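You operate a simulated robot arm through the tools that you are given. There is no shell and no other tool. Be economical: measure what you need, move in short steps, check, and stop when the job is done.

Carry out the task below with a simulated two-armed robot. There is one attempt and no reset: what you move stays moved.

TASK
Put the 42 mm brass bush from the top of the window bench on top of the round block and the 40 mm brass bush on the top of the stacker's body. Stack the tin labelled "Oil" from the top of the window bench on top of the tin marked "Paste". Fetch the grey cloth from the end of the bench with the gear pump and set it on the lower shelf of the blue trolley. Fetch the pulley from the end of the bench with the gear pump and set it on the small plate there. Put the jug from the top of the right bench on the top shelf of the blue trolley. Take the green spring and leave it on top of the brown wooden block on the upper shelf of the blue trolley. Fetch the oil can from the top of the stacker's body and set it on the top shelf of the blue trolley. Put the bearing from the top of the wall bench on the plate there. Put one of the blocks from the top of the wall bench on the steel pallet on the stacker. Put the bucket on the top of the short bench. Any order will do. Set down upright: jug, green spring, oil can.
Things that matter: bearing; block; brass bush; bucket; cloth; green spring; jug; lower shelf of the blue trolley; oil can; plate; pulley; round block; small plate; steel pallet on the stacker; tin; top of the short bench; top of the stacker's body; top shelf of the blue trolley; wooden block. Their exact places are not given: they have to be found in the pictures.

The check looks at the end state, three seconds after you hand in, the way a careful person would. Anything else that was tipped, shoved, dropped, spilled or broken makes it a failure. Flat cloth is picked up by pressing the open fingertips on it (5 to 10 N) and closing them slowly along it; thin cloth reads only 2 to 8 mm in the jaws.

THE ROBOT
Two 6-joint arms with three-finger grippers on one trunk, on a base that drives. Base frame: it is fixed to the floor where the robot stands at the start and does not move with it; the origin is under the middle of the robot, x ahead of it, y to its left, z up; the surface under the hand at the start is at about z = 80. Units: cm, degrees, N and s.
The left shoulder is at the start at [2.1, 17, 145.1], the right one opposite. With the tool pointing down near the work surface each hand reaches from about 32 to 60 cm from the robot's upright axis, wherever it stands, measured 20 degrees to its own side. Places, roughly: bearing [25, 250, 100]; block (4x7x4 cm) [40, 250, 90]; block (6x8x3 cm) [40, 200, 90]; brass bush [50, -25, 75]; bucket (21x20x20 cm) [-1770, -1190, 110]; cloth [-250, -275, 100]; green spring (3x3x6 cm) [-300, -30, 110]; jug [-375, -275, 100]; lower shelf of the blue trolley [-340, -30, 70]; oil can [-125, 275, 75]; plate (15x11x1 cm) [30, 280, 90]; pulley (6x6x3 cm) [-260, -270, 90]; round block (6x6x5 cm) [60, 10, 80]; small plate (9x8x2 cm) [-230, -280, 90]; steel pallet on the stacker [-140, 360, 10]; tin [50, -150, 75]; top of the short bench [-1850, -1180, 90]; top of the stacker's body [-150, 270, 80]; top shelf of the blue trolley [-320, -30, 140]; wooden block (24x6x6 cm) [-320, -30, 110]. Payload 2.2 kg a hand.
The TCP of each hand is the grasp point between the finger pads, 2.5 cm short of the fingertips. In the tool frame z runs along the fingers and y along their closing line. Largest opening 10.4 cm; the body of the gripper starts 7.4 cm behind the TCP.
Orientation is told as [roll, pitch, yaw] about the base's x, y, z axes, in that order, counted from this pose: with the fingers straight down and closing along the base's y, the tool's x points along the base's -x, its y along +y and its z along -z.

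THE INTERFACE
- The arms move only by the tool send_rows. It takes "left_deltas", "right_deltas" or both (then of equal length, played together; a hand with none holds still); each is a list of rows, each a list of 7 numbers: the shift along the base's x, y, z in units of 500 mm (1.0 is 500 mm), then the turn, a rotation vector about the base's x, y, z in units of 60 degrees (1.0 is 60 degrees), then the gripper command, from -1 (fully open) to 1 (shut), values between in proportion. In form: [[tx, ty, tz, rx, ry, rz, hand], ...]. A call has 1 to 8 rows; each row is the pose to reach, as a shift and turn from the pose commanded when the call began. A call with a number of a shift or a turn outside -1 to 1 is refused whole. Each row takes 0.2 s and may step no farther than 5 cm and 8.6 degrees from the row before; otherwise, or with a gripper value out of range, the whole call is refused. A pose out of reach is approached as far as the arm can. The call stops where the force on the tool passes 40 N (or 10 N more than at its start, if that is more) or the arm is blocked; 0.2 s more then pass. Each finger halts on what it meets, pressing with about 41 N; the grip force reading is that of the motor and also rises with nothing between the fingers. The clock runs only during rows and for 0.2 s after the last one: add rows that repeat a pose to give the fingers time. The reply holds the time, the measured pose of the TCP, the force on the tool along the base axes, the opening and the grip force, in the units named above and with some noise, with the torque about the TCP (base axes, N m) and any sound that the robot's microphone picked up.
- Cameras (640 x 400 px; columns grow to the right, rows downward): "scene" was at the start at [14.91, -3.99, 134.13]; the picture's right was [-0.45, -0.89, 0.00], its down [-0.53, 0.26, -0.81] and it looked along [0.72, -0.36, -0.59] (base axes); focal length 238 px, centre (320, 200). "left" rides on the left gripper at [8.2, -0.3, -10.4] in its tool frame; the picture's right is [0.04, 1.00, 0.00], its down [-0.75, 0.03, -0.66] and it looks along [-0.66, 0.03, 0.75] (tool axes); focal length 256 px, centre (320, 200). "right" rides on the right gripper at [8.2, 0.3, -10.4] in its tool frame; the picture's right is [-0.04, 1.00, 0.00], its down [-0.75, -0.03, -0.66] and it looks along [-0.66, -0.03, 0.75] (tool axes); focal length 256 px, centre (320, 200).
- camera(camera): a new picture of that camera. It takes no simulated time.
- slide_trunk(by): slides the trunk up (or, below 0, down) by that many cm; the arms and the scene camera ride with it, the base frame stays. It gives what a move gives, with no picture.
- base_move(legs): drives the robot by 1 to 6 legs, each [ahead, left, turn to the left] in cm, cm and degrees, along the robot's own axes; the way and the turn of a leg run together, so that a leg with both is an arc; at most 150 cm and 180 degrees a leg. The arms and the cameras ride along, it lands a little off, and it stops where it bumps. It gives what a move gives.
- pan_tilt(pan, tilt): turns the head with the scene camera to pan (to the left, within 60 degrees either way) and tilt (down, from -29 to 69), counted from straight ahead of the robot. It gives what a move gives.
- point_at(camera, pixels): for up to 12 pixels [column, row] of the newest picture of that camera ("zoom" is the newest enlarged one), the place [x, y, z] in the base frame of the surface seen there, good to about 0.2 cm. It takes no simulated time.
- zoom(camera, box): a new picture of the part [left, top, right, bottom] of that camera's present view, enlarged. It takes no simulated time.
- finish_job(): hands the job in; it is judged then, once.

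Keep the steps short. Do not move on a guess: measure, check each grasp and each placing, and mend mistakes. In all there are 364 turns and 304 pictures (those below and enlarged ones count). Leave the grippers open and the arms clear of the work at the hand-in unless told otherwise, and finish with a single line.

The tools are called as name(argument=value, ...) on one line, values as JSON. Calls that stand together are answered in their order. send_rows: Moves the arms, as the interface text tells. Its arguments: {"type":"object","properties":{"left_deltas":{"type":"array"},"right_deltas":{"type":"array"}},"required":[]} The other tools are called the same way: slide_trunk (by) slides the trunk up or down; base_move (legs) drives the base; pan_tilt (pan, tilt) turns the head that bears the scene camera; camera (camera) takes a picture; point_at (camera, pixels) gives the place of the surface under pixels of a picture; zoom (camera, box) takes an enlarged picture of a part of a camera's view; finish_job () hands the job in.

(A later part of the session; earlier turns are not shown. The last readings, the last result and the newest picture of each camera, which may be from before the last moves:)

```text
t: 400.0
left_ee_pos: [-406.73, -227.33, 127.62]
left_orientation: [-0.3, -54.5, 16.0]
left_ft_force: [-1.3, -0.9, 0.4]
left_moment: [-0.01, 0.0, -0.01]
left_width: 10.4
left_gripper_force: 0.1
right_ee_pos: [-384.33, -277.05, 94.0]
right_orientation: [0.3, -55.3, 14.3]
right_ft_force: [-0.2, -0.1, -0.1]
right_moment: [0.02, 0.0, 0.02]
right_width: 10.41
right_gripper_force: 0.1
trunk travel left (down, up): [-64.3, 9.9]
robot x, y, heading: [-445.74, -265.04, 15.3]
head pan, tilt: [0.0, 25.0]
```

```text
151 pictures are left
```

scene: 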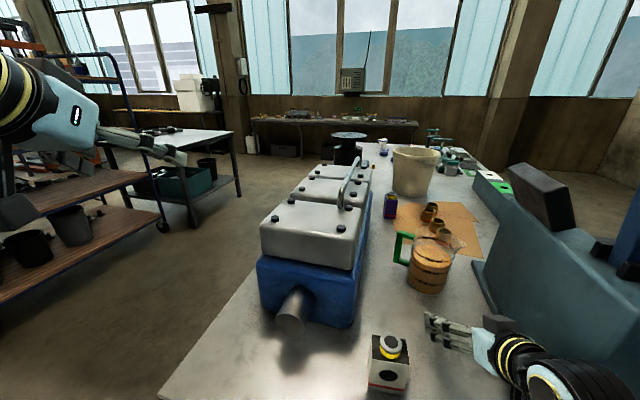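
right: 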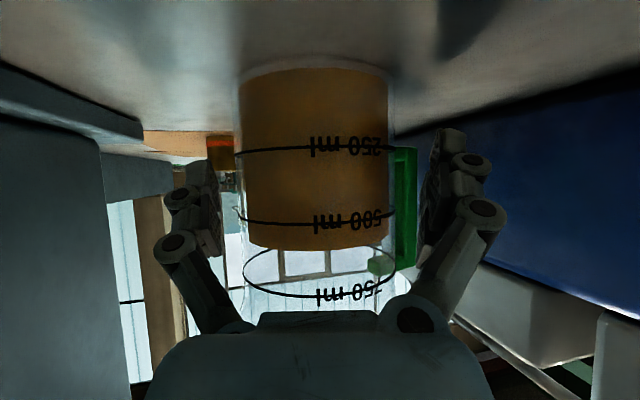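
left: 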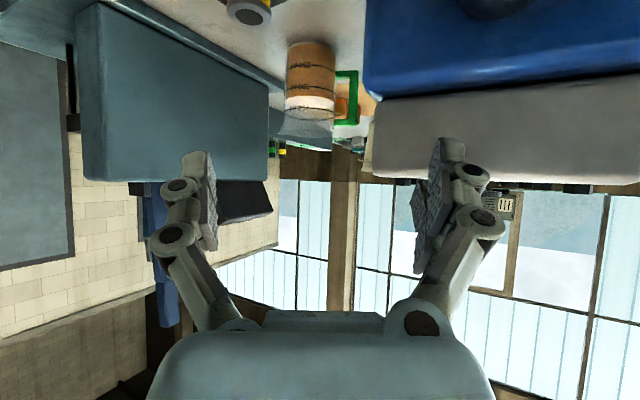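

Shift slightly south and advance the last 2.6 cm slowly.

send_rows(right_deltas=[[0.005, -0.004, 0, 0, 0, 0, -1], [0.018, -0.003, 0, 0, 0, 0, -1], [0.032, 0.001, 0, 0, 0, 0, -1], [0.044, 0.004, 0, 0, 0, 0, -1], [0.052, 0.006, 0, 0, 0, 0, -1], [0.052, 0.006, 0, 0, 0, 0, -1]])

camera(camera="right")

zoom(camera="scene", box=[360, 200, 560, 360])

```text
t: 401.4
left_ee_pos: [-406.72, -227.38, 127.62]
left_orientation: [-0.3, -54.4, 16.1]
left_ft_force: [-0.1, -0.2, -0.5]
left_moment: [-0.01, 0.02, 0.01]
left_width: 10.39
left_gripper_force: 0.1
right_ee_pos: [-381.94, -276.82, 94.01]
right_orientation: [0.3, -55.4, 14.2]
right_ft_force: [-0.3, 1.1, 0.0]
right_moment: [0.01, 0.04, 0.01]
right_width: 10.38
right_gripper_force: 0.1
trunk travel left (down, up): [-64.3, 9.9]
robot x, y, heading: [-445.68, -264.98, 15.6]
head pan, tilt: [0.0, 25.0]
```

```text
150 pictures are left
```

right: 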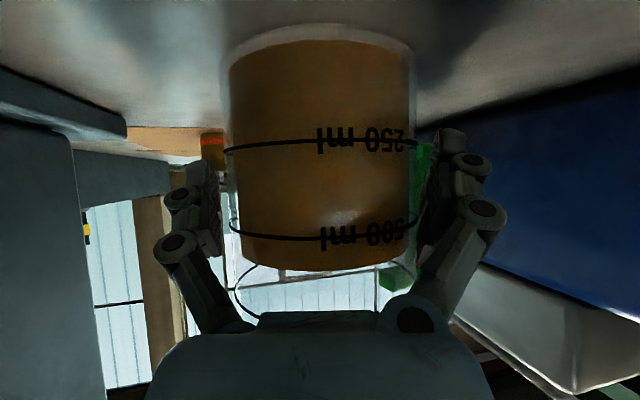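

```text
2.50 times, centred on (460, 280) of scene
```

zoom: 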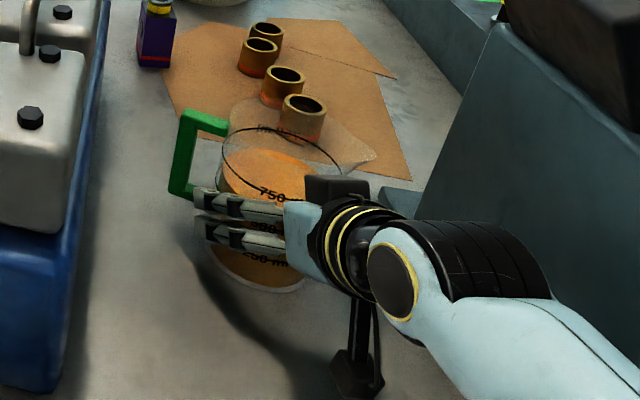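

Straddled and centred. Close gently.

send_rows(right_deltas=[[0, 0, 0, 0, 0, 0, -0.93], [0, 0, 0, 0, 0, 0, -0.86], [0, 0, 0, 0, 0, 0, -0.8], [0, 0, 0, 0, 0, 0, -0.7], [0, 0, 0, 0, 0, 0, 1], [0, 0, 0, 0, 0, 0, 1], [0, 0, 0, 0, 0, 0, 1]])

camera(camera="right")

```text
t: 403.0
left_ee_pos: [-406.84, -227.22, 127.77]
left_orientation: [-0.3, -54.5, 16.1]
left_ft_force: [0.7, -0.7, 0.4]
left_moment: [-0.03, -0.03, 0.03]
left_width: 10.41
left_gripper_force: 0.0
right_ee_pos: [-381.87, -276.8, 94.12]
right_orientation: [0.3, -55.3, 14.3]
right_ft_force: [-0.2, -3.7, 5.0]
right_moment: [-0.87, -0.2, -0.14]
right_width: 9.63
right_gripper_force: 41.1
trunk travel left (down, up): [-64.3, 9.9]
robot x, y, heading: [-446.11, -264.77, 15.3]
head pan, tilt: [0.0, 25.0]
```

```text
148 pictures are left
```

right: 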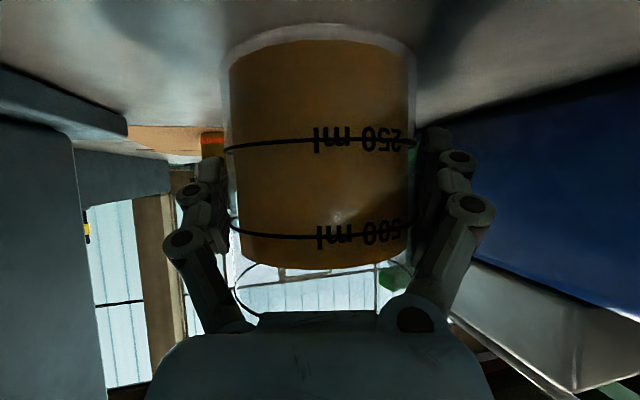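

Gripped at 9.6 cm. Lift very slowly.

send_rows(right_deltas=[[0, 0, 0.004, 0, 0, 0, 1], [0, 0, 0.01, 0, 0, 0, 1], [0, 0, 0.018, 0, 0, 0, 1], [0, 0, 0.028, 0, 0, 0, 1], [0, 0, 0.036, 0, 0, 0, 1], [0, 0, 0.04, 0, 0, 0, 1], [0, 0, 0.04, 0, 0, 0, 1]])

camera(camera="right")

```text
t: 404.6
left_ee_pos: [-406.66, -227.45, 127.68]
left_orientation: [-0.2, -54.3, 16.2]
left_ft_force: [0.2, 0.2, 0.3]
left_moment: [0.01, 0.01, -0.02]
left_width: 10.42
left_gripper_force: 0.0
right_ee_pos: [-381.73, -276.82, 95.91]
right_orientation: [0.4, -55.2, 14.2]
right_ft_force: [0.2, 0.1, -5.6]
right_moment: [-0.2, 0.13, -0.02]
right_width: 9.6
right_gripper_force: 41.2
trunk travel left (down, up): [-64.3, 9.9]
robot x, y, heading: [-445.7, -264.69, 15.5]
head pan, tilt: [0.0, 25.0]
```

```text
147 pictures are left
```

right: 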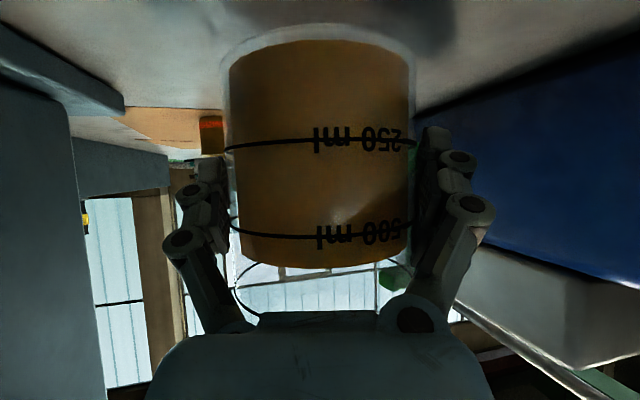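

Stable. Lift 14 cm slowly.

send_rows(right_deltas=[[0, 0, 0.015, 0, 0, 0, 1], [0, 0, 0.04, 0, 0, 0, 1], [0, 0, 0.08, 0, 0, 0, 1], [0, 0, 0.12, 0, 0, 0, 1], [0, 0, 0.16, 0, 0, 0, 1], [0, 0, 0.2, 0, 0, 0, 1], [0, 0, 0.225, 0, 0, 0, 1], [0, 0, 0.235, 0, 0, 0, 1]])

base_move(legs=[[-12, 0, 0]])

camera(camera="right")

camera(camera="scene")

```text
t: 406.4
left_ee_pos: [-406.73, -227.35, 127.76]
left_orientation: [-0.3, -54.4, 16.0]
left_ft_force: [0.7, -0.3, -0.5]
left_moment: [-0.05, -0.04, 0.0]
left_width: 10.39
left_gripper_force: 0.0
right_ee_pos: [-381.7, -276.85, 107.72]
right_orientation: [0.4, -55.2, 14.2]
right_ft_force: [1.2, -0.4, -5.8]
right_moment: [-0.23, 0.12, -0.03]
right_width: 9.6
right_gripper_force: 40.7
trunk travel left (down, up): [-64.3, 9.9]
robot x, y, heading: [-445.84, -264.54, 15.5]
head pan, tilt: [0.0, 25.0]
```

```text
t: 407.6
left_ee_pos: [-418.57, -230.6, 127.84]
left_orientation: [-0.2, -54.4, 16.3]
left_ft_force: [0.5, 0.4, -0.5]
left_moment: [-0.01, -0.01, -0.02]
left_width: 10.39
left_gripper_force: 0.3
right_ee_pos: [-393.33, -279.9, 107.74]
right_orientation: [0.3, -55.4, 14.4]
right_ft_force: [-0.3, -0.5, -6.4]
right_moment: [-0.25, 0.16, 0.0]
right_width: 9.58
right_gripper_force: 40.9
trunk travel left (down, up): [-64.3, 9.9]
robot x, y, heading: [-457.2, -268.1, 15.5]
head pan, tilt: [0.0, 25.0]
```

```text
146 pictures are left
```

right: 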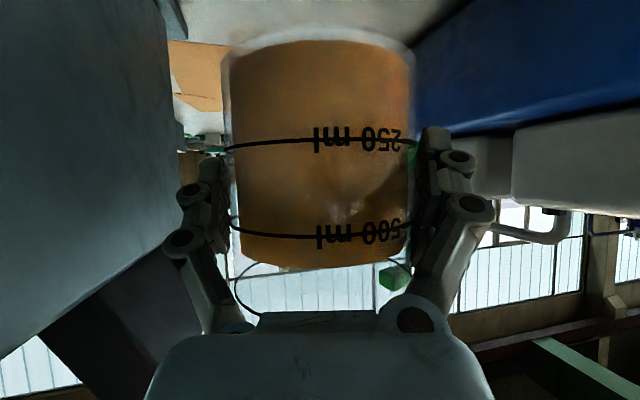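

```text
145 pictures are left
```

scene: 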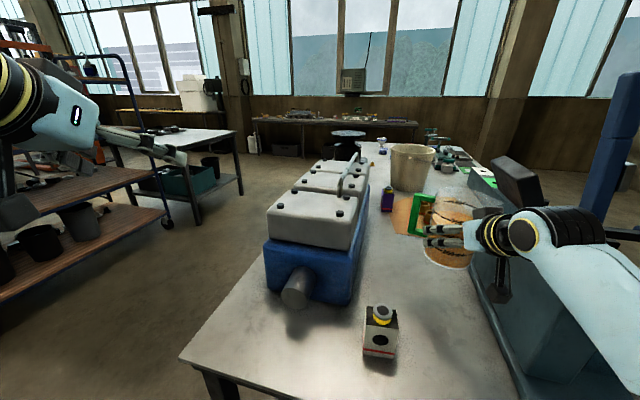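

Level and stable. Back out further, turn to face the trolley and drive there in several legs.

base_move(legs=[[-15, 0, 0], [-15, 0, 0], [0, 0, 37], [0, 0, 37.5]])

camera(camera="right")

```text
t: 413.5
left_ee_pos: [-511.62, -228.35, 127.59]
left_orientation: [-0.3, -54.4, 90.5]
left_ft_force: [0.4, -1.0, -0.4]
left_moment: [0.0, -0.02, -0.02]
left_width: 10.38
left_gripper_force: 0.0
right_ee_pos: [-457.16, -217.63, 107.63]
right_orientation: [0.3, -55.1, 88.6]
right_ft_force: [-0.1, 0.7, -6.8]
right_moment: [-0.15, -0.21, 0.02]
right_width: 9.52
right_gripper_force: 41.2
trunk travel left (down, up): [-64.3, 9.9]
robot x, y, heading: [-486.24, -276.13, 90.0]
head pan, tilt: [0.0, 25.0]
```

```text
144 pictures are left
```

right: 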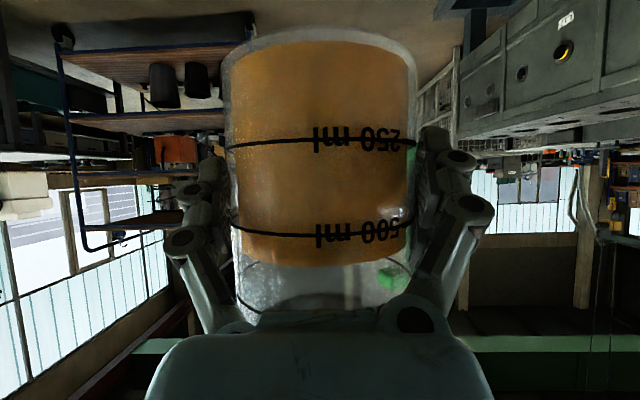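

base_move(legs=[[82, 0, 0], [0, -85, 0], [0, -85, 0]])

camera(camera="right")

camera(camera="scene")

```text
t: 426.1
left_ee_pos: [-341.39, -145.91, 127.74]
left_orientation: [-0.4, -54.3, 91.1]
left_ft_force: [-0.9, 0.5, 1.5]
left_moment: [-0.02, 0.01, 0.04]
left_width: 10.42
left_gripper_force: 0.0
right_ee_pos: [-287.11, -134.72, 107.75]
right_orientation: [0.4, -55.2, 89.2]
right_ft_force: [1.2, 0.2, -6.4]
right_moment: [-0.19, -0.22, 0.0]
right_width: 9.39
right_gripper_force: 41.5
trunk travel left (down, up): [-64.3, 9.9]
robot x, y, heading: [-315.63, -193.2, 90.3]
head pan, tilt: [0.0, 25.0]
```

```text
143 pictures are left
```

right: 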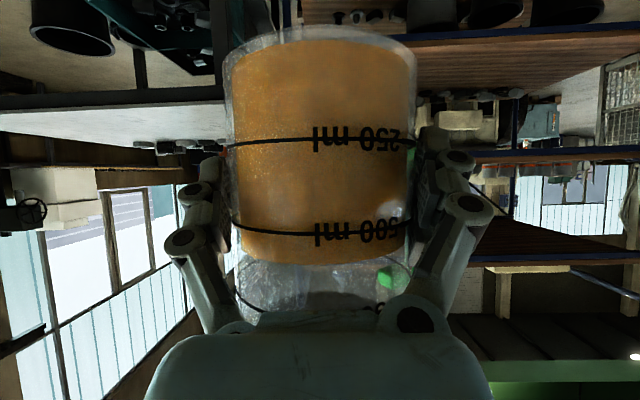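

```text
142 pictures are left
```

scene: 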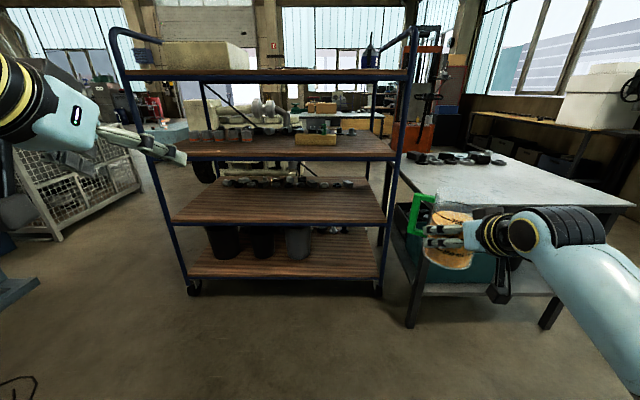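

Raise trunk and arm slowly to z≈154.

slide_trunk(by=9.8)

send_rows(right_deltas=[[0, 0, 0.02, 0, 0, 0, 1], [0, 0, 0.07, 0, 0, 0, 1], [0, 0, 0.13, 0, 0, 0, 1], [0, 0, 0.19, 0, 0, 0, 1], [0, 0, 0.25, 0, 0, 0, 1], [0, 0, 0.31, 0, 0, 0, 1], [0, 0, 0.36, 0, 0, 0, 1], [0, 0, 0.38, 0, 0, 0, 1]])

send_rows(right_deltas=[[0, 0, 0.02, 0, 0, 0, 1], [0, 0, 0.07, 0, 0, 0, 1], [0, 0, 0.13, 0, 0, 0, 1], [0, 0, 0.19, 0, 0, 0, 1], [0, 0, 0.25, 0, 0, 0, 1], [0, 0, 0.31, 0, 0, 0, 1], [0, 0, 0.35, 0, 0, 0, 1], [0, 0, 0.365, 0, 0, 0, 1]])

camera(camera="scene")

```text
t: 427.4
left_ee_pos: [-341.32, -145.98, 137.44]
left_orientation: [-0.2, -54.4, 91.1]
left_ft_force: [-0.6, -0.3, 0.1]
left_moment: [0.0, -0.01, 0.0]
left_width: 10.42
left_gripper_force: 0.0
right_ee_pos: [-287.05, -134.77, 117.32]
right_orientation: [0.3, -55.2, 89.2]
right_ft_force: [-0.8, -0.3, -6.6]
right_moment: [-0.2, -0.17, -0.01]
right_width: 9.4
right_gripper_force: 40.7
trunk travel left (down, up): [-74.1, 0.1]
robot x, y, heading: [-315.46, -193.6, 90.5]
head pan, tilt: [0.0, 25.0]
```

```text
t: 429.2
left_ee_pos: [-341.45, -146.04, 137.53]
left_orientation: [-0.3, -54.4, 90.9]
left_ft_force: [0.3, -0.3, 1.1]
left_moment: [-0.02, 0.02, 0.03]
left_width: 10.4
left_gripper_force: 0.0
right_ee_pos: [-287.01, -134.57, 136.41]
right_orientation: [0.4, -55.0, 89.2]
right_ft_force: [0.1, 0.2, -6.1]
right_moment: [-0.22, -0.21, 0.05]
right_width: 9.35
right_gripper_force: 41.3
trunk travel left (down, up): [-74.1, 0.1]
robot x, y, heading: [-315.56, -193.33, 90.3]
head pan, tilt: [0.0, 25.0]
```

```text
t: 431.0
left_ee_pos: [-341.38, -146.03, 137.57]
left_orientation: [-0.3, -54.3, 90.9]
left_ft_force: [0.5, 0.4, 1.2]
left_moment: [-0.01, 0.01, -0.01]
left_width: 10.4
left_gripper_force: 0.1
right_ee_pos: [-286.94, -134.71, 154.59]
right_orientation: [0.4, -55.2, 89.3]
right_ft_force: [-0.2, -1.1, -6.5]
right_moment: [-0.21, -0.21, 0.0]
right_width: 9.35
right_gripper_force: 40.6
trunk travel left (down, up): [-74.1, 0.1]
robot x, y, heading: [-315.36, -193.53, 90.5]
head pan, tilt: [0.0, 25.0]
```

```text
141 pictures are left
```

scene: 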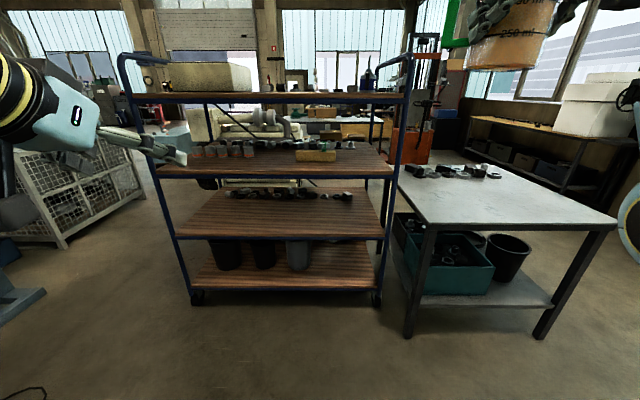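

Lower the left hand to shelf-gap level, shift left 31 and ahead 80.

send_rows(left_deltas=[[0, -0.02, -0.08, 0, 0, 0, -1], [0, -0.04, -0.16, 0, 0, 0, -1], [0, -0.08, -0.25, 0, 0, 0, -1]])

base_move(legs=[[0, 31, 0], [55, 0, 0], [25, 0, 0]])

camera(camera="scene")

camera(camera="right")

```text
t: 431.8
left_ee_pos: [-341.61, -150.21, 125.04]
left_orientation: [-0.4, -54.6, 91.1]
left_ft_force: [-1.1, 0.3, -0.3]
left_moment: [0.01, 0.01, 0.05]
left_width: 10.4
left_gripper_force: 0.1
right_ee_pos: [-287.09, -134.92, 154.79]
right_orientation: [0.2, -55.2, 89.2]
right_ft_force: [-0.8, -0.5, -6.2]
right_moment: [-0.27, -0.19, -0.01]
right_width: 9.34
right_gripper_force: 41.5
trunk travel left (down, up): [-74.1, 0.1]
robot x, y, heading: [-315.68, -193.44, 90.2]
head pan, tilt: [0.0, 25.0]
```

```text
t: 438.1
left_ee_pos: [-372.09, -69.77, 124.94]
left_orientation: [-0.3, -54.4, 90.3]
left_ft_force: [0.5, -0.4, 0.2]
left_moment: [0.01, 0.0, 0.02]
left_width: 10.42
left_gripper_force: 0.0
right_ee_pos: [-317.26, -55.26, 154.61]
right_orientation: [0.2, -55.3, 88.5]
right_ft_force: [0.5, 0.4, -5.3]
right_moment: [-0.18, -0.19, 0.01]
right_width: 9.27
right_gripper_force: 41.1
trunk travel left (down, up): [-74.1, 0.1]
robot x, y, heading: [-346.75, -113.48, 89.7]
head pan, tilt: [0.0, 25.0]
```

```text
140 pictures are left
```

scene: 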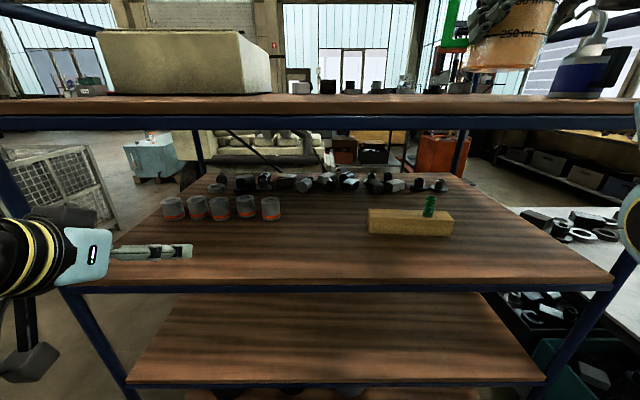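

```text
139 pictures are left
```

right: 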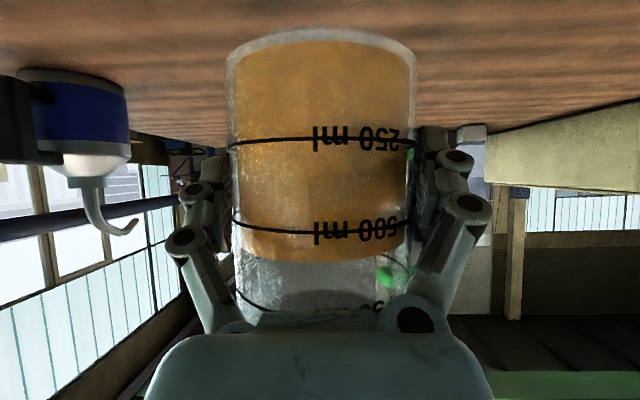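

point_at(camera="right", pixels=[[320, 33], [240, 55], [400, 50], [320, 12], [150, 110], [500, 120], [320, 100], [320, 200]])

send_rows(right_deltas=[[0, 0.02, 0, 0, 0, 0, 1], [0, 0.06, 0, 0, 0, 0, 1], [0, 0.11, 0, 0, 0, 0, 1], [0, 0.15, -0.01, 0, 0, 0, 1], [0, 0.18, -0.03, 0, 0, 0, 1], [0, 0.19, -0.05, 0, 0, 0, 1], [0, 0.19, -0.06, 0, 0, 0, 1], [0, 0.19, -0.06, 0, 0, 0, 1]])

```text
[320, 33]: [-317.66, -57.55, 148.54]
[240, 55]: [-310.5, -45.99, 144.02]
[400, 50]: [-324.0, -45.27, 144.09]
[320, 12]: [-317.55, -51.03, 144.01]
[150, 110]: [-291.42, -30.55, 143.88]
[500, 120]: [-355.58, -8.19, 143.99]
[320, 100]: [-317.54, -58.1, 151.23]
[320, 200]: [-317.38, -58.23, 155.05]
```

```text
t: 439.9
left_ee_pos: [-372.06, -69.88, 125.04]
left_orientation: [-0.3, -54.4, 90.3]
left_ft_force: [0.0, 0.4, -0.2]
left_moment: [-0.03, 0.01, 0.0]
left_width: 10.39
left_gripper_force: 0.0
right_ee_pos: [-317.3, -45.63, 151.64]
right_orientation: [0.2, -55.1, 88.5]
right_ft_force: [-0.5, -0.2, -6.5]
right_moment: [-0.2, -0.21, -0.01]
right_width: 9.28
right_gripper_force: 40.5
trunk travel left (down, up): [-74.1, 0.1]
robot x, y, heading: [-346.21, -113.2, 89.6]
head pan, tilt: [0.0, 25.0]
```

Level. Lower 1.2 cm, then creep.

send_rows(right_deltas=[[0, 0, -0.008, 0, 0, 0, 1], [0, 0, -0.016, 0, 0, 0, 1], [0, 0, -0.022, 0, 0, 0, 1], [0, 0, -0.026, 0, 0, 0, 1], [0, 0, -0.028, 0, 0, 0, 1], [0, 0, -0.028, 0, 0, 0, 1]])

```text
t: 441.3
left_ee_pos: [-372.03, -69.84, 125.09]
left_orientation: [-0.3, -54.5, 90.2]
left_ft_force: [0.4, 0.6, 0.1]
left_moment: [0.0, 0.05, 0.0]
left_width: 10.4
left_gripper_force: 0.0
right_ee_pos: [-317.31, -45.72, 150.25]
right_orientation: [0.3, -55.3, 88.5]
right_ft_force: [0.9, 1.7, -1.1]
right_moment: [0.14, -0.41, 0.0]
right_width: 9.26
right_gripper_force: 40.9
trunk travel left (down, up): [-74.1, 0.1]
robot x, y, heading: [-346.43, -113.48, 89.5]
head pan, tilt: [0.0, 25.0]
```

Touching now. 1 mm more, then open fully and withdraw along the tool axis.

send_rows(right_deltas=[[0, 0, -0.002, 0, 0, 0, 1], [0, 0, -0.002, 0, 0, 0, 1], [0, 0, -0.002, 0, 0, 0, -0.85], [0, 0, -0.002, 0, 0, 0, -0.95], [0, 0, -0.002, 0, 0, 0, -1], [0, 0, -0.002, 0, 0, 0, -1]])

camera(camera="right")

```text
t: 442.7
left_ee_pos: [-372.0, -69.91, 125.05]
left_orientation: [-0.3, -54.4, 90.3]
left_ft_force: [0.0, 0.2, -0.5]
left_moment: [-0.01, 0.04, 0.01]
left_width: 10.4
left_gripper_force: 0.1
right_ee_pos: [-317.28, -45.71, 150.28]
right_orientation: [0.3, -55.1, 88.5]
right_ft_force: [0.0, 0.4, -0.2]
right_moment: [0.0, 0.04, -0.03]
right_width: 10.41
right_gripper_force: 0.0
trunk travel left (down, up): [-74.1, 0.1]
robot x, y, heading: [-346.79, -113.79, 89.7]
head pan, tilt: [0.0, 25.0]
```

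```text
138 pictures are left
```

right: 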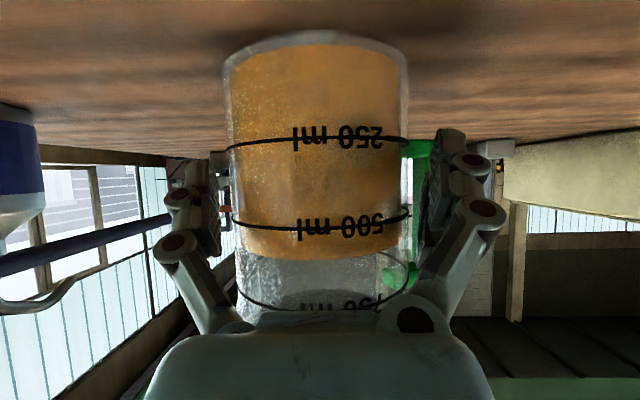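

Open. Nudge +x 2 mm to centre, then withdraw straight back.

send_rows(right_deltas=[[0.004, 0, 0, 0, 0, 0, -1], [0.003, -0.02, 0.004, 0, 0, 0, -1], [0.002, -0.06, 0.01, 0, 0, 0, -1], [0.0, -0.12, 0.02, 0, 0, 0, -1], [-0.001, -0.18, 0.03, 0, 0, 0, -1], [-0.002, -0.24, 0.03, 0, 0, 0, -1]])

camera(camera="right")

camera(camera="scene")

```text
t: 444.1
left_ee_pos: [-372.17, -69.95, 125.03]
left_orientation: [-0.3, -54.5, 90.2]
left_ft_force: [0.7, 0.1, -0.3]
left_moment: [0.0, 0.01, -0.02]
left_width: 10.4
left_gripper_force: 0.0
right_ee_pos: [-317.54, -57.88, 151.76]
right_orientation: [0.3, -55.2, 88.4]
right_ft_force: [-0.5, -0.2, 0.4]
right_moment: [0.02, 0.01, -0.01]
right_width: 10.41
right_gripper_force: 0.1
trunk travel left (down, up): [-74.1, 0.1]
robot x, y, heading: [-346.45, -113.71, 89.7]
head pan, tilt: [0.0, 25.0]
```

```text
137 pictures are left
```

right: 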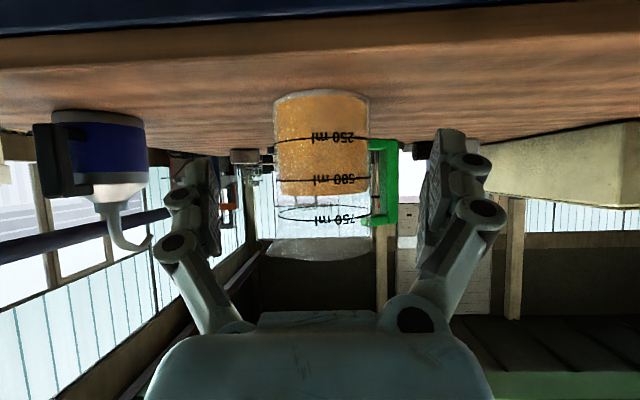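

```text
136 pictures are left
```

scene: 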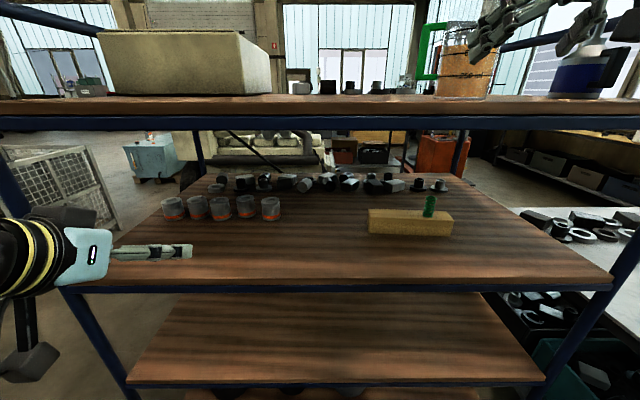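

Jug placed. Back away, lower trunk, bring the right hand down.

base_move(legs=[[-50, 0, 0]])

slide_trunk(by=-9.8)

send_rows(right_deltas=[[0, 0, -0.09, 0, 0, 0, -1], [0, 0, -0.18, 0, 0, 0, -1], [0, 0, -0.27, 0, 0, 0, -1], [0, 0, -0.36, 0, 0, 0, -1], [0, 0, -0.45, 0, 0, 0, -1], [0, 0, -0.54, 0, 0, 0, -1], [0, 0, -0.63, 0, 0, 0, -1], [0, 0, -0.72, 0, 0, 0, -1]], left_deltas=[[0, 0, -0.05, -0.11, 0, 0, -1], [0, 0, -0.1, -0.22, 0, 0, -1], [0, 0, -0.15, -0.34, 0, 0, -1], [0, 0, -0.2, -0.46, 0, 0, -1], [0, 0.02, -0.2, -0.58, 0, 0, -1], [0, 0.04, -0.2, -0.7, 0, 0, -1], [0, 0.06, -0.2, -0.82, 0, 0, -1], [0, 0.08, -0.2, -0.907, 0, 0, -1]])

```text
t: 447.1
left_ee_pos: [-372.52, -120.67, 125.08]
left_orientation: [-0.2, -54.5, 90.5]
left_ft_force: [0.0, -0.4, 0.4]
left_moment: [0.0, -0.01, 0.01]
left_width: 10.39
left_gripper_force: 0.0
right_ee_pos: [-317.95, -108.47, 151.8]
right_orientation: [0.3, -55.1, 88.7]
right_ft_force: [0.4, -0.2, -0.3]
right_moment: [-0.05, 0.0, -0.03]
right_width: 10.39
right_gripper_force: 0.0
trunk travel left (down, up): [-74.1, 0.1]
robot x, y, heading: [-347.08, -164.26, 89.9]
head pan, tilt: [0.0, 25.0]
```

```text
t: 448.4
left_ee_pos: [-372.46, -120.79, 115.21]
left_orientation: [-0.5, -54.5, 90.4]
left_ft_force: [-0.6, -0.2, -0.3]
left_moment: [0.02, 0.02, 0.02]
left_width: 10.39
left_gripper_force: 0.0
right_ee_pos: [-317.91, -108.37, 142.03]
right_orientation: [0.3, -55.2, 88.7]
right_ft_force: [0.8, 0.9, 0.1]
right_moment: [-0.01, -0.01, 0.03]
right_width: 10.4
right_gripper_force: 0.0
trunk travel left (down, up): [-64.3, 9.9]
robot x, y, heading: [-346.56, -164.51, 89.9]
head pan, tilt: [0.0, 25.0]
```

```text
t: 450.2
left_ee_pos: [-372.42, -116.1, 104.0]
left_orientation: [0.2, 0.0, 90.3]
left_ft_force: [0.3, 0.6, -0.2]
left_moment: [-0.04, 0.02, -0.01]
left_width: 10.39
left_gripper_force: 0.0
left hand out of reach, approached as far as the arm can: row 8
right_ee_pos: [-317.83, -108.21, 105.83]
right_orientation: [0.3, -55.2, 88.8]
right_ft_force: [-0.3, 0.4, 0.5]
right_moment: [-0.02, -0.02, 0.01]
right_width: 10.38
right_gripper_force: 0.0
trunk travel left (down, up): [-64.3, 9.9]
robot x, y, heading: [-346.58, -164.12, 89.9]
head pan, tilt: [0.0, 25.0]
```

send_rows(right_deltas=[[0, 0, -0.01, -0.12, 0, 0, -1], [0, 0.01, -0.02, -0.24, 0, 0, -1], [0, 0.02, -0.03, -0.36, 0, 0, -1], [0, 0.03, -0.04, -0.48, 0, 0, -1], [0, 0.04, -0.05, -0.6, 0, 0, -1], [0, 0.05, -0.06, -0.72, 0, 0, -1], [0, 0.06, -0.07, -0.83, 0, 0, -1], [0, 0.06, -0.08, -0.917, 0, 0, -1]])

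base_move(legs=[[0, -85, 0], [0, 0, 180]])

pan_tilt(pan=0, tilt=35)

camera(camera="scene")

```text
t: 452.0
left_ee_pos: [-372.46, -116.25, 104.12]
left_orientation: [0.1, 0.0, 90.3]
left_ft_force: [0.3, 0.1, -0.7]
left_moment: [0.03, -0.01, -0.02]
left_width: 10.4
left_gripper_force: 0.1
right_ee_pos: [-317.83, -105.23, 101.93]
right_orientation: [-0.8, -0.1, 89.3]
right_ft_force: [0.0, 0.6, 0.1]
right_moment: [-0.01, 0.02, 0.01]
right_width: 10.39
right_gripper_force: 0.2
trunk travel left (down, up): [-64.3, 9.9]
robot x, y, heading: [-346.58, -164.07, 89.5]
head pan, tilt: [0.0, 25.0]
```

```text
t: 463.9
left_ee_pos: [-235.07, -213.1, 104.06]
left_orientation: [0.1, -0.2, -90.1]
left_ft_force: [0.7, -0.2, 0.2]
left_moment: [-0.04, 0.01, 0.01]
left_width: 10.42
left_gripper_force: 0.0
right_ee_pos: [-289.74, -223.46, 101.98]
right_orientation: [-0.8, -0.2, -91.2]
right_ft_force: [0.5, 0.0, -0.4]
right_moment: [-0.03, -0.01, -0.01]
right_width: 10.4
right_gripper_force: 0.1
trunk travel left (down, up): [-64.3, 9.9]
robot x, y, heading: [-260.3, -164.72, -90.7]
head pan, tilt: [0.0, 25.0]
```

```text
t: 464.6
left_ee_pos: [-235.13, -212.95, 104.15]
left_orientation: [0.1, -0.2, -90.0]
left_ft_force: [-0.3, 0.0, 0.1]
left_moment: [0.05, -0.02, 0.02]
left_width: 10.37
left_gripper_force: 0.0
right_ee_pos: [-289.73, -223.53, 102.0]
right_orientation: [-0.8, -0.2, -91.3]
right_ft_force: [0.7, 1.4, 0.1]
right_moment: [0.04, -0.02, 0.01]
right_width: 10.41
right_gripper_force: 0.1
trunk travel left (down, up): [-64.3, 9.9]
robot x, y, heading: [-260.01, -164.53, -90.6]
head pan, tilt: [0.0, 35.0]
```

```text
135 pictures are left
```

scene: 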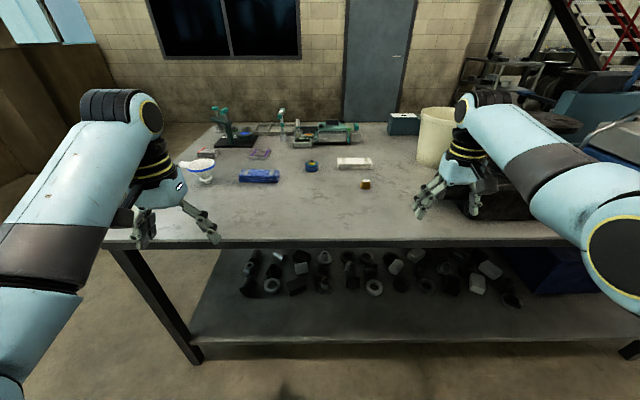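

Zoom on the bench top.

zoom(camera="scene", box=[160, 90, 400, 230])

point_at(camera="zoom", pixels=[[410, 200], [403, 185], [260, 165], [260, 230], [120, 145], [275, 230], [105, 205], [510, 190], [550, 245], [190, 120], [300, 160], [440, 130]])

```text
2.67 times, centred on (280, 160) of scene
```

zoom: 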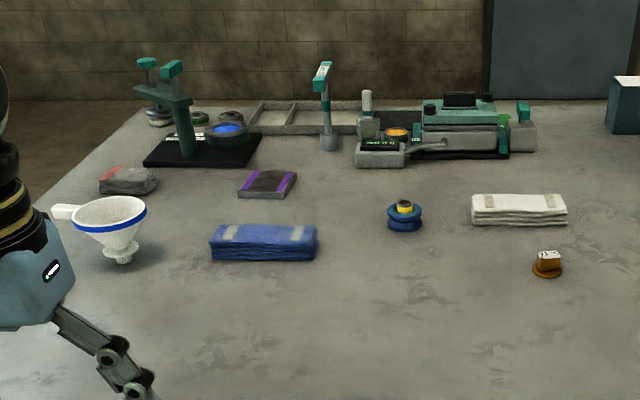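

```text
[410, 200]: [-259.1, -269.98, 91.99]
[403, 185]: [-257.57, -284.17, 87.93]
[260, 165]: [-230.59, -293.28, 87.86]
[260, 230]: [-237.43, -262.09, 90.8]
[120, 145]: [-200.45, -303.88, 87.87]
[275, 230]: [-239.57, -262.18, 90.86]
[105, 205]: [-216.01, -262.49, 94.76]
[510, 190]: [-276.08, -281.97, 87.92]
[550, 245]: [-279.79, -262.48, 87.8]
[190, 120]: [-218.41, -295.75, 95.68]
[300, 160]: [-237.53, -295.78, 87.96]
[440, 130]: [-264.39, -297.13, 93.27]
```

Grey cloth (red stripe) at zoom (128,180), small plate with purple stripes (267,185), blue pulley (405,215). Measure.

point_at(camera="zoom", pixels=[[128, 175], [105, 185], [150, 185], [128, 192], [115, 168], [150, 170], [267, 182], [240, 195], [285, 195], [253, 172], [295, 173], [267, 196]])

point_at(camera="zoom", pixels=[[390, 215], [420, 215], [405, 228], [404, 203], [405, 210], [75, 212], [145, 212], [120, 258], [100, 290], [380, 165], [180, 160], [100, 193]])

zoom(camera="scene", box=[180, 130, 290, 190])

```text
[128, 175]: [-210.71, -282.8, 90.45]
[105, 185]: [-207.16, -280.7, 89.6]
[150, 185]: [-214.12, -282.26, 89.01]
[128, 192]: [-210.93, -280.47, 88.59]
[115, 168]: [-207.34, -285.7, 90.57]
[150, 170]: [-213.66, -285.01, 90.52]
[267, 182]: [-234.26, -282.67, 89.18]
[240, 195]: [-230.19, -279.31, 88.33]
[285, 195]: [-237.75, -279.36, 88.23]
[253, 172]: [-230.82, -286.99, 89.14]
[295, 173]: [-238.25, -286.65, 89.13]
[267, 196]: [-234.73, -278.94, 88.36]
```

```text
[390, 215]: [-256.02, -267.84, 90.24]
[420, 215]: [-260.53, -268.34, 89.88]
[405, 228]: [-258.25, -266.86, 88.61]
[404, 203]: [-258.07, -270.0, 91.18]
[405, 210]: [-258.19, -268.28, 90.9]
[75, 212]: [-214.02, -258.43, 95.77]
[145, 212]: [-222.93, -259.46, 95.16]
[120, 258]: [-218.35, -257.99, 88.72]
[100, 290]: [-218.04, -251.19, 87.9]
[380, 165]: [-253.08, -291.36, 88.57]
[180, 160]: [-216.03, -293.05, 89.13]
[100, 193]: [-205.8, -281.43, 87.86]
```

```text
5.82 times, centred on (235, 160) of scene
```

zoom: 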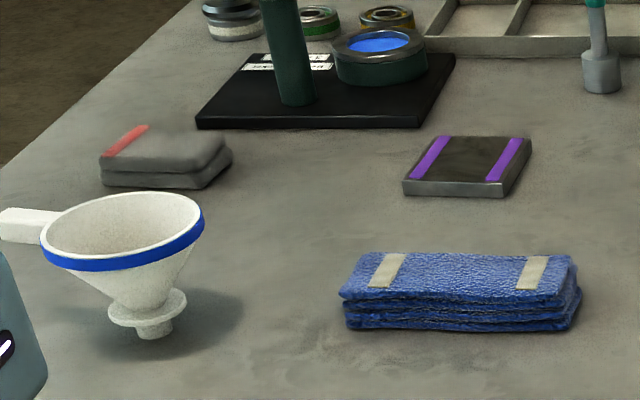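

point_at(camera="scene", pixels=[[400, 337], [250, 337], [400, 243], [250, 243], [165, 310], [320, 395], [380, 245]])

```text
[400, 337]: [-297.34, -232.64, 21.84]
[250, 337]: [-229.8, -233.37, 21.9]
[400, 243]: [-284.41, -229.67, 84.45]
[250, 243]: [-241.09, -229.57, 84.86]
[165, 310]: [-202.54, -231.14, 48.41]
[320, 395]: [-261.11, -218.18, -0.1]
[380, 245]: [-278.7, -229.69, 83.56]
```

point_at(camera="scene", pixels=[[30, 150], [80, 60], [15, 170], [200, 130], [110, 240], [140, 150]])

```text
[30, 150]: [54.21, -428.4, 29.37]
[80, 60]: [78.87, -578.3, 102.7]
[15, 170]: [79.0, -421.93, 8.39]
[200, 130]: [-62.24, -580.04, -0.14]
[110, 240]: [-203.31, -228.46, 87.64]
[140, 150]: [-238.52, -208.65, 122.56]
```

East end is open, good for plate and cloth. First take the pulley from the north with the right hand: tilt it 30° and move the base.

send_rows(right_deltas=[[0, 0, 0, -0.12, 0, 0, -0.6], [0, 0, 0, -0.25, 0, 0, -0.6], [0, 0, 0, -0.38, 0, 0, -0.6], [0, 0, 0, -0.5, 0, 0, -0.6]])

base_move(legs=[[0, 28, 0], [30, 0, 0]])

camera(camera="right")

camera(camera="scene")

```text
t: 465.6
left_ee_pos: [-235.09, -212.94, 104.2]
left_orientation: [0.1, -0.2, -90.0]
left_ft_force: [0.5, -0.8, 0.8]
left_moment: [-0.02, 0.0, 0.01]
left_width: 10.37
left_gripper_force: 0.0
right_ee_pos: [-289.7, -223.43, 102.06]
right_orientation: [0.0, -30.2, -91.3]
right_ft_force: [0.4, 1.5, -0.6]
right_moment: [-0.04, -0.02, 0.02]
right_width: 8.32
right_gripper_force: 0.1
trunk travel left (down, up): [-64.3, 9.9]
robot x, y, heading: [-260.45, -164.72, -90.6]
head pan, tilt: [0.0, 35.0]
```

```text
t: 469.2
left_ee_pos: [-207.52, -242.82, 104.0]
left_orientation: [0.0, -0.1, -90.1]
left_ft_force: [-0.5, -0.2, 0.2]
left_moment: [0.02, 0.01, -0.01]
left_width: 10.39
left_gripper_force: 0.1
right_ee_pos: [-262.07, -253.42, 102.01]
right_orientation: [0.0, -30.1, -91.3]
right_ft_force: [0.2, -0.2, -0.4]
right_moment: [-0.01, -0.04, 0.02]
right_width: 8.32
right_gripper_force: 0.0
trunk travel left (down, up): [-64.3, 9.9]
robot x, y, heading: [-232.88, -194.51, -90.8]
head pan, tilt: [0.0, 35.0]
```

```text
132 pictures are left
```

right: 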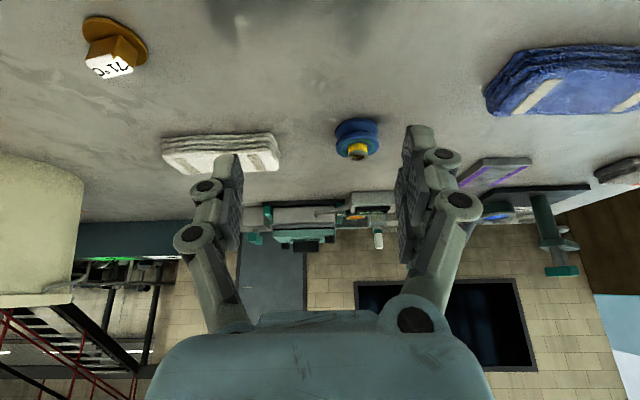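

```text
131 pictures are left
```

scene: 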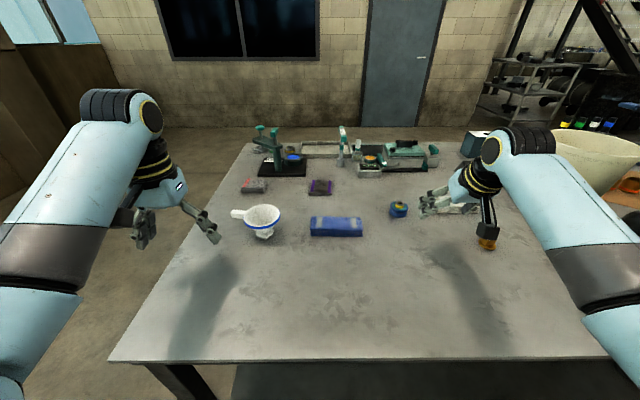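

zoom(camera="right", box=[310, 95, 410, 175])

point_at(camera="zoom", pixels=[[165, 215], [440, 215], [300, 160], [300, 245], [300, 300], [310, 350], [170, 260], [435, 260], [300, 380]])

```text
5.00 times, centred on (360, 135) of right
```

zoom: 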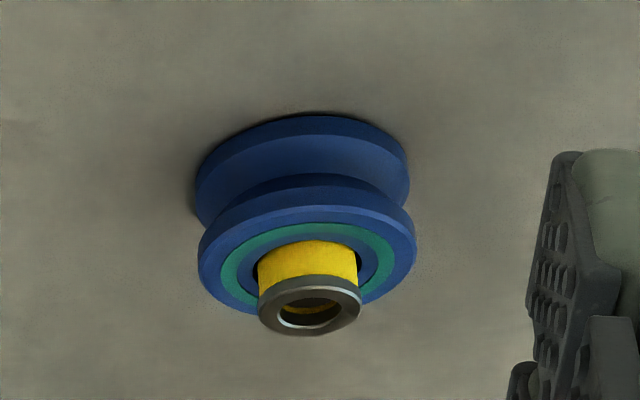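

```text
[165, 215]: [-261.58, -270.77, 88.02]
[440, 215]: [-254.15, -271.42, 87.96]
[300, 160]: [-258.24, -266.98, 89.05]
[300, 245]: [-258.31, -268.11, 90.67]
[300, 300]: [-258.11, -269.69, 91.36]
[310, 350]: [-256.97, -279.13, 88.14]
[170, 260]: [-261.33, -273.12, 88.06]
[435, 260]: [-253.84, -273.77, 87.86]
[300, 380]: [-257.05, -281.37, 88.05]
```

Pulley centre (-258.3,-269.9). For reach I'll lower the trunk 16; first tilt/raise the left hand and raise the right.

send_rows(left_deltas=[[0, 0, 0.0, -0.12, 0, 0, -1], [0, 0, 0.04, -0.25, 0, 0, -1], [0, 0, 0.1, -0.38, 0, 0, -1], [0, 0, 0.17, -0.5, 0, 0, -1], [0, 0, 0.24, -0.62, 0, 0, -1], [0, 0, 0.32, -0.75, 0, 0, -1], [0, 0, 0.38, -0.75, 0, 0, -1]], right_deltas=[[0, 0, 0.04, 0, 0, 0, -0.6], [0, 0, 0.08, 0, 0, 0, -0.6], [0, 0, 0.12, 0, 0, 0, -0.6], [0, 0, 0.16, 0, 0, 0, -0.6], [0, 0, 0.18, 0, 0, 0, -0.6], [0, 0, 0.18, 0, 0, 0, -0.6], [0, 0, 0.18, 0, 0, 0, -0.6]])

slide_trunk(by=-16)

base_move(legs=[[8, -3.5, 0]])

```text
t: 470.8
left_ee_pos: [-207.61, -242.63, 123.32]
left_orientation: [0.0, -45.2, -90.1]
left_ft_force: [-0.4, -0.4, 0.2]
left_moment: [-0.03, -0.01, 0.02]
left_width: 10.39
left_gripper_force: 0.2
right_ee_pos: [-261.97, -253.43, 110.97]
right_orientation: [0.0, -30.2, -91.3]
right_ft_force: [-0.2, -0.7, 0.4]
right_moment: [0.01, 0.02, 0.0]
right_width: 8.3
right_gripper_force: 0.1
trunk travel left (down, up): [-64.3, 9.9]
robot x, y, heading: [-232.95, -194.59, -90.6]
head pan, tilt: [0.0, 35.0]
```

```text
t: 472.7
left_ee_pos: [-207.56, -242.74, 107.17]
left_orientation: [0.1, -45.2, -90.1]
left_ft_force: [0.1, -0.1, 0.7]
left_moment: [-0.03, 0.02, 0.01]
left_width: 10.4
left_gripper_force: 0.1
right_ee_pos: [-261.99, -253.27, 94.97]
right_orientation: [-0.1, -30.2, -91.2]
right_ft_force: [-0.1, 0.3, -0.8]
right_moment: [0.01, 0.01, 0.01]
right_width: 8.32
right_gripper_force: 0.0
trunk travel left (down, up): [-48.3, 25.9]
robot x, y, heading: [-233.03, -194.73, -90.5]
head pan, tilt: [0.0, 35.0]
```

```text
t: 473.8
left_ee_pos: [-211.17, -250.88, 107.1]
left_orientation: [0.2, -45.1, -90.1]
left_ft_force: [0.0, -0.4, -1.5]
left_moment: [0.01, 0.01, 0.05]
left_width: 10.38
left_gripper_force: 0.0
right_ee_pos: [-265.65, -261.44, 94.88]
right_orientation: [-0.1, -30.0, -91.3]
right_ft_force: [-0.5, -0.9, -0.1]
right_moment: [0.04, 0.02, 0.01]
right_width: 8.33
right_gripper_force: 0.1
trunk travel left (down, up): [-48.3, 25.9]
robot x, y, heading: [-236.54, -202.84, -90.7]
head pan, tilt: [0.0, 35.0]
```

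base_move(legs=[[0, 7.3, 0]])

camera(camera="right")

```text
t: 474.8
left_ee_pos: [-203.76, -250.82, 107.03]
left_orientation: [0.0, -45.2, -89.9]
left_ft_force: [0.7, 0.1, -0.1]
left_moment: [0.0, 0.04, -0.02]
left_width: 10.4
left_gripper_force: 0.0
right_ee_pos: [-258.32, -261.45, 95.01]
right_orientation: [-0.2, -30.2, -91.2]
right_ft_force: [0.6, -0.8, 0.6]
right_moment: [0.02, 0.07, -0.05]
right_width: 8.33
right_gripper_force: 0.0
trunk travel left (down, up): [-48.3, 25.9]
robot x, y, heading: [-229.33, -202.76, -90.7]
head pan, tilt: [0.0, 35.0]
```

```text
129 pictures are left
```

right: 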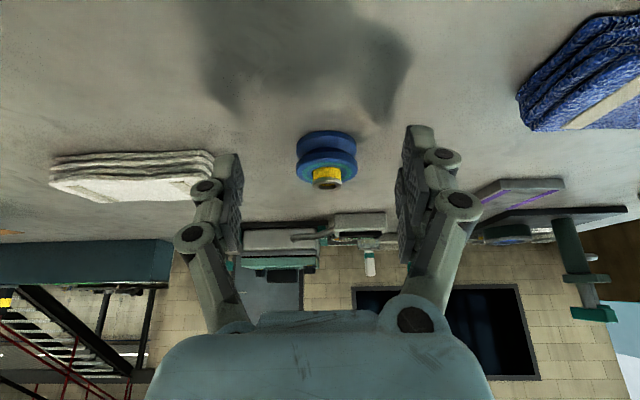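

send_rows(right_deltas=[[0.003, -0.06, 0.01, 0, 0, 0, -0.6], [0.006, -0.12, 0.01, 0, 0, 0, -0.6], [0.008, -0.169, 0.01, 0, 0, 0, -0.6], [0.008, -0.169, -0.03, 0, 0, 0, -0.6], [0.008, -0.169, -0.07, 0, 0, 0, -0.6], [0.008, -0.169, -0.084, 0, 0, 0, -0.6], [0.008, -0.169, -0.084, 0, 0, 0, -0.6]])

camera(camera="right")

```text
t: 476.4
left_ee_pos: [-203.98, -250.81, 107.03]
left_orientation: [0.1, -45.1, -90.0]
left_ft_force: [-1.0, 0.7, -0.2]
left_moment: [0.02, -0.01, -0.01]
left_width: 10.41
left_gripper_force: 0.1
right_ee_pos: [-258.03, -269.9, 90.96]
right_orientation: [-0.1, -30.2, -91.3]
right_ft_force: [-1.4, -1.6, 5.6]
right_moment: [-0.04, -0.21, -0.04]
right_width: 8.34
right_gripper_force: 0.4
trunk travel left (down, up): [-48.3, 25.9]
robot x, y, heading: [-229.21, -202.32, -90.6]
head pan, tilt: [0.0, 35.0]
```

```text
128 pictures are left
```

right: 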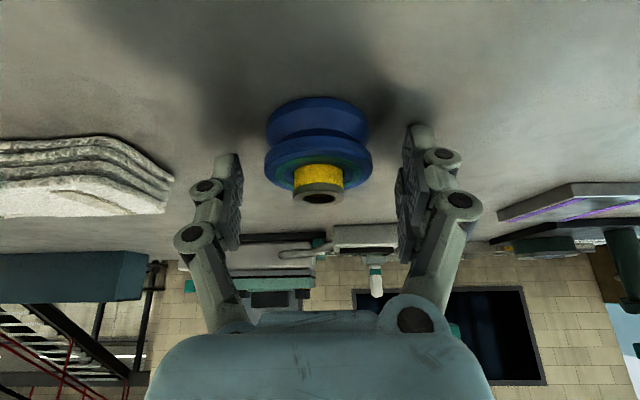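

Fingertips just touch the bench. Raise 1.5 mm, close, lift.

send_rows(right_deltas=[[0, 0, 0.004, 0, 0, 0, -0.4], [0, 0, 0.004, 0, 0, 0, -0.1], [0, 0, 0.004, 0, 0, 0, 1], [0, 0, 0.004, 0, 0, 0, 1], [0, 0, 0.004, 0, 0, 0, 1], [0, 0, 0.02, 0, 0, 0, 1], [0, 0, 0.06, 0, 0, 0, 1], [0, 0, 0.1, 0, 0, 0, 1]])

camera(camera="right")

```text
t: 478.2
left_ee_pos: [-203.93, -250.89, 107.09]
left_orientation: [0.0, -45.1, -90.0]
left_ft_force: [1.3, -1.1, -0.2]
left_moment: [0.02, -0.01, 0.03]
left_width: 10.39
left_gripper_force: 0.0
right_ee_pos: [-257.96, -269.89, 95.63]
right_orientation: [-0.2, -30.0, -91.3]
right_ft_force: [-0.8, -0.1, -3.7]
right_moment: [-0.02, -0.02, -0.03]
right_width: 5.15
right_gripper_force: 41.2
trunk travel left (down, up): [-48.3, 25.9]
robot x, y, heading: [-229.12, -202.61, -90.4]
head pan, tilt: [0.0, 35.0]
```

```text
127 pictures are left
```

right: 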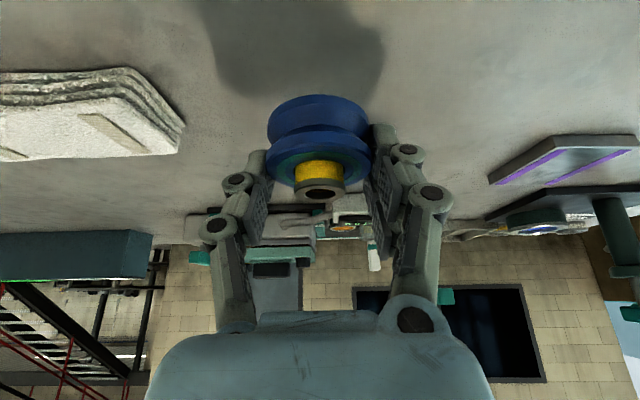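

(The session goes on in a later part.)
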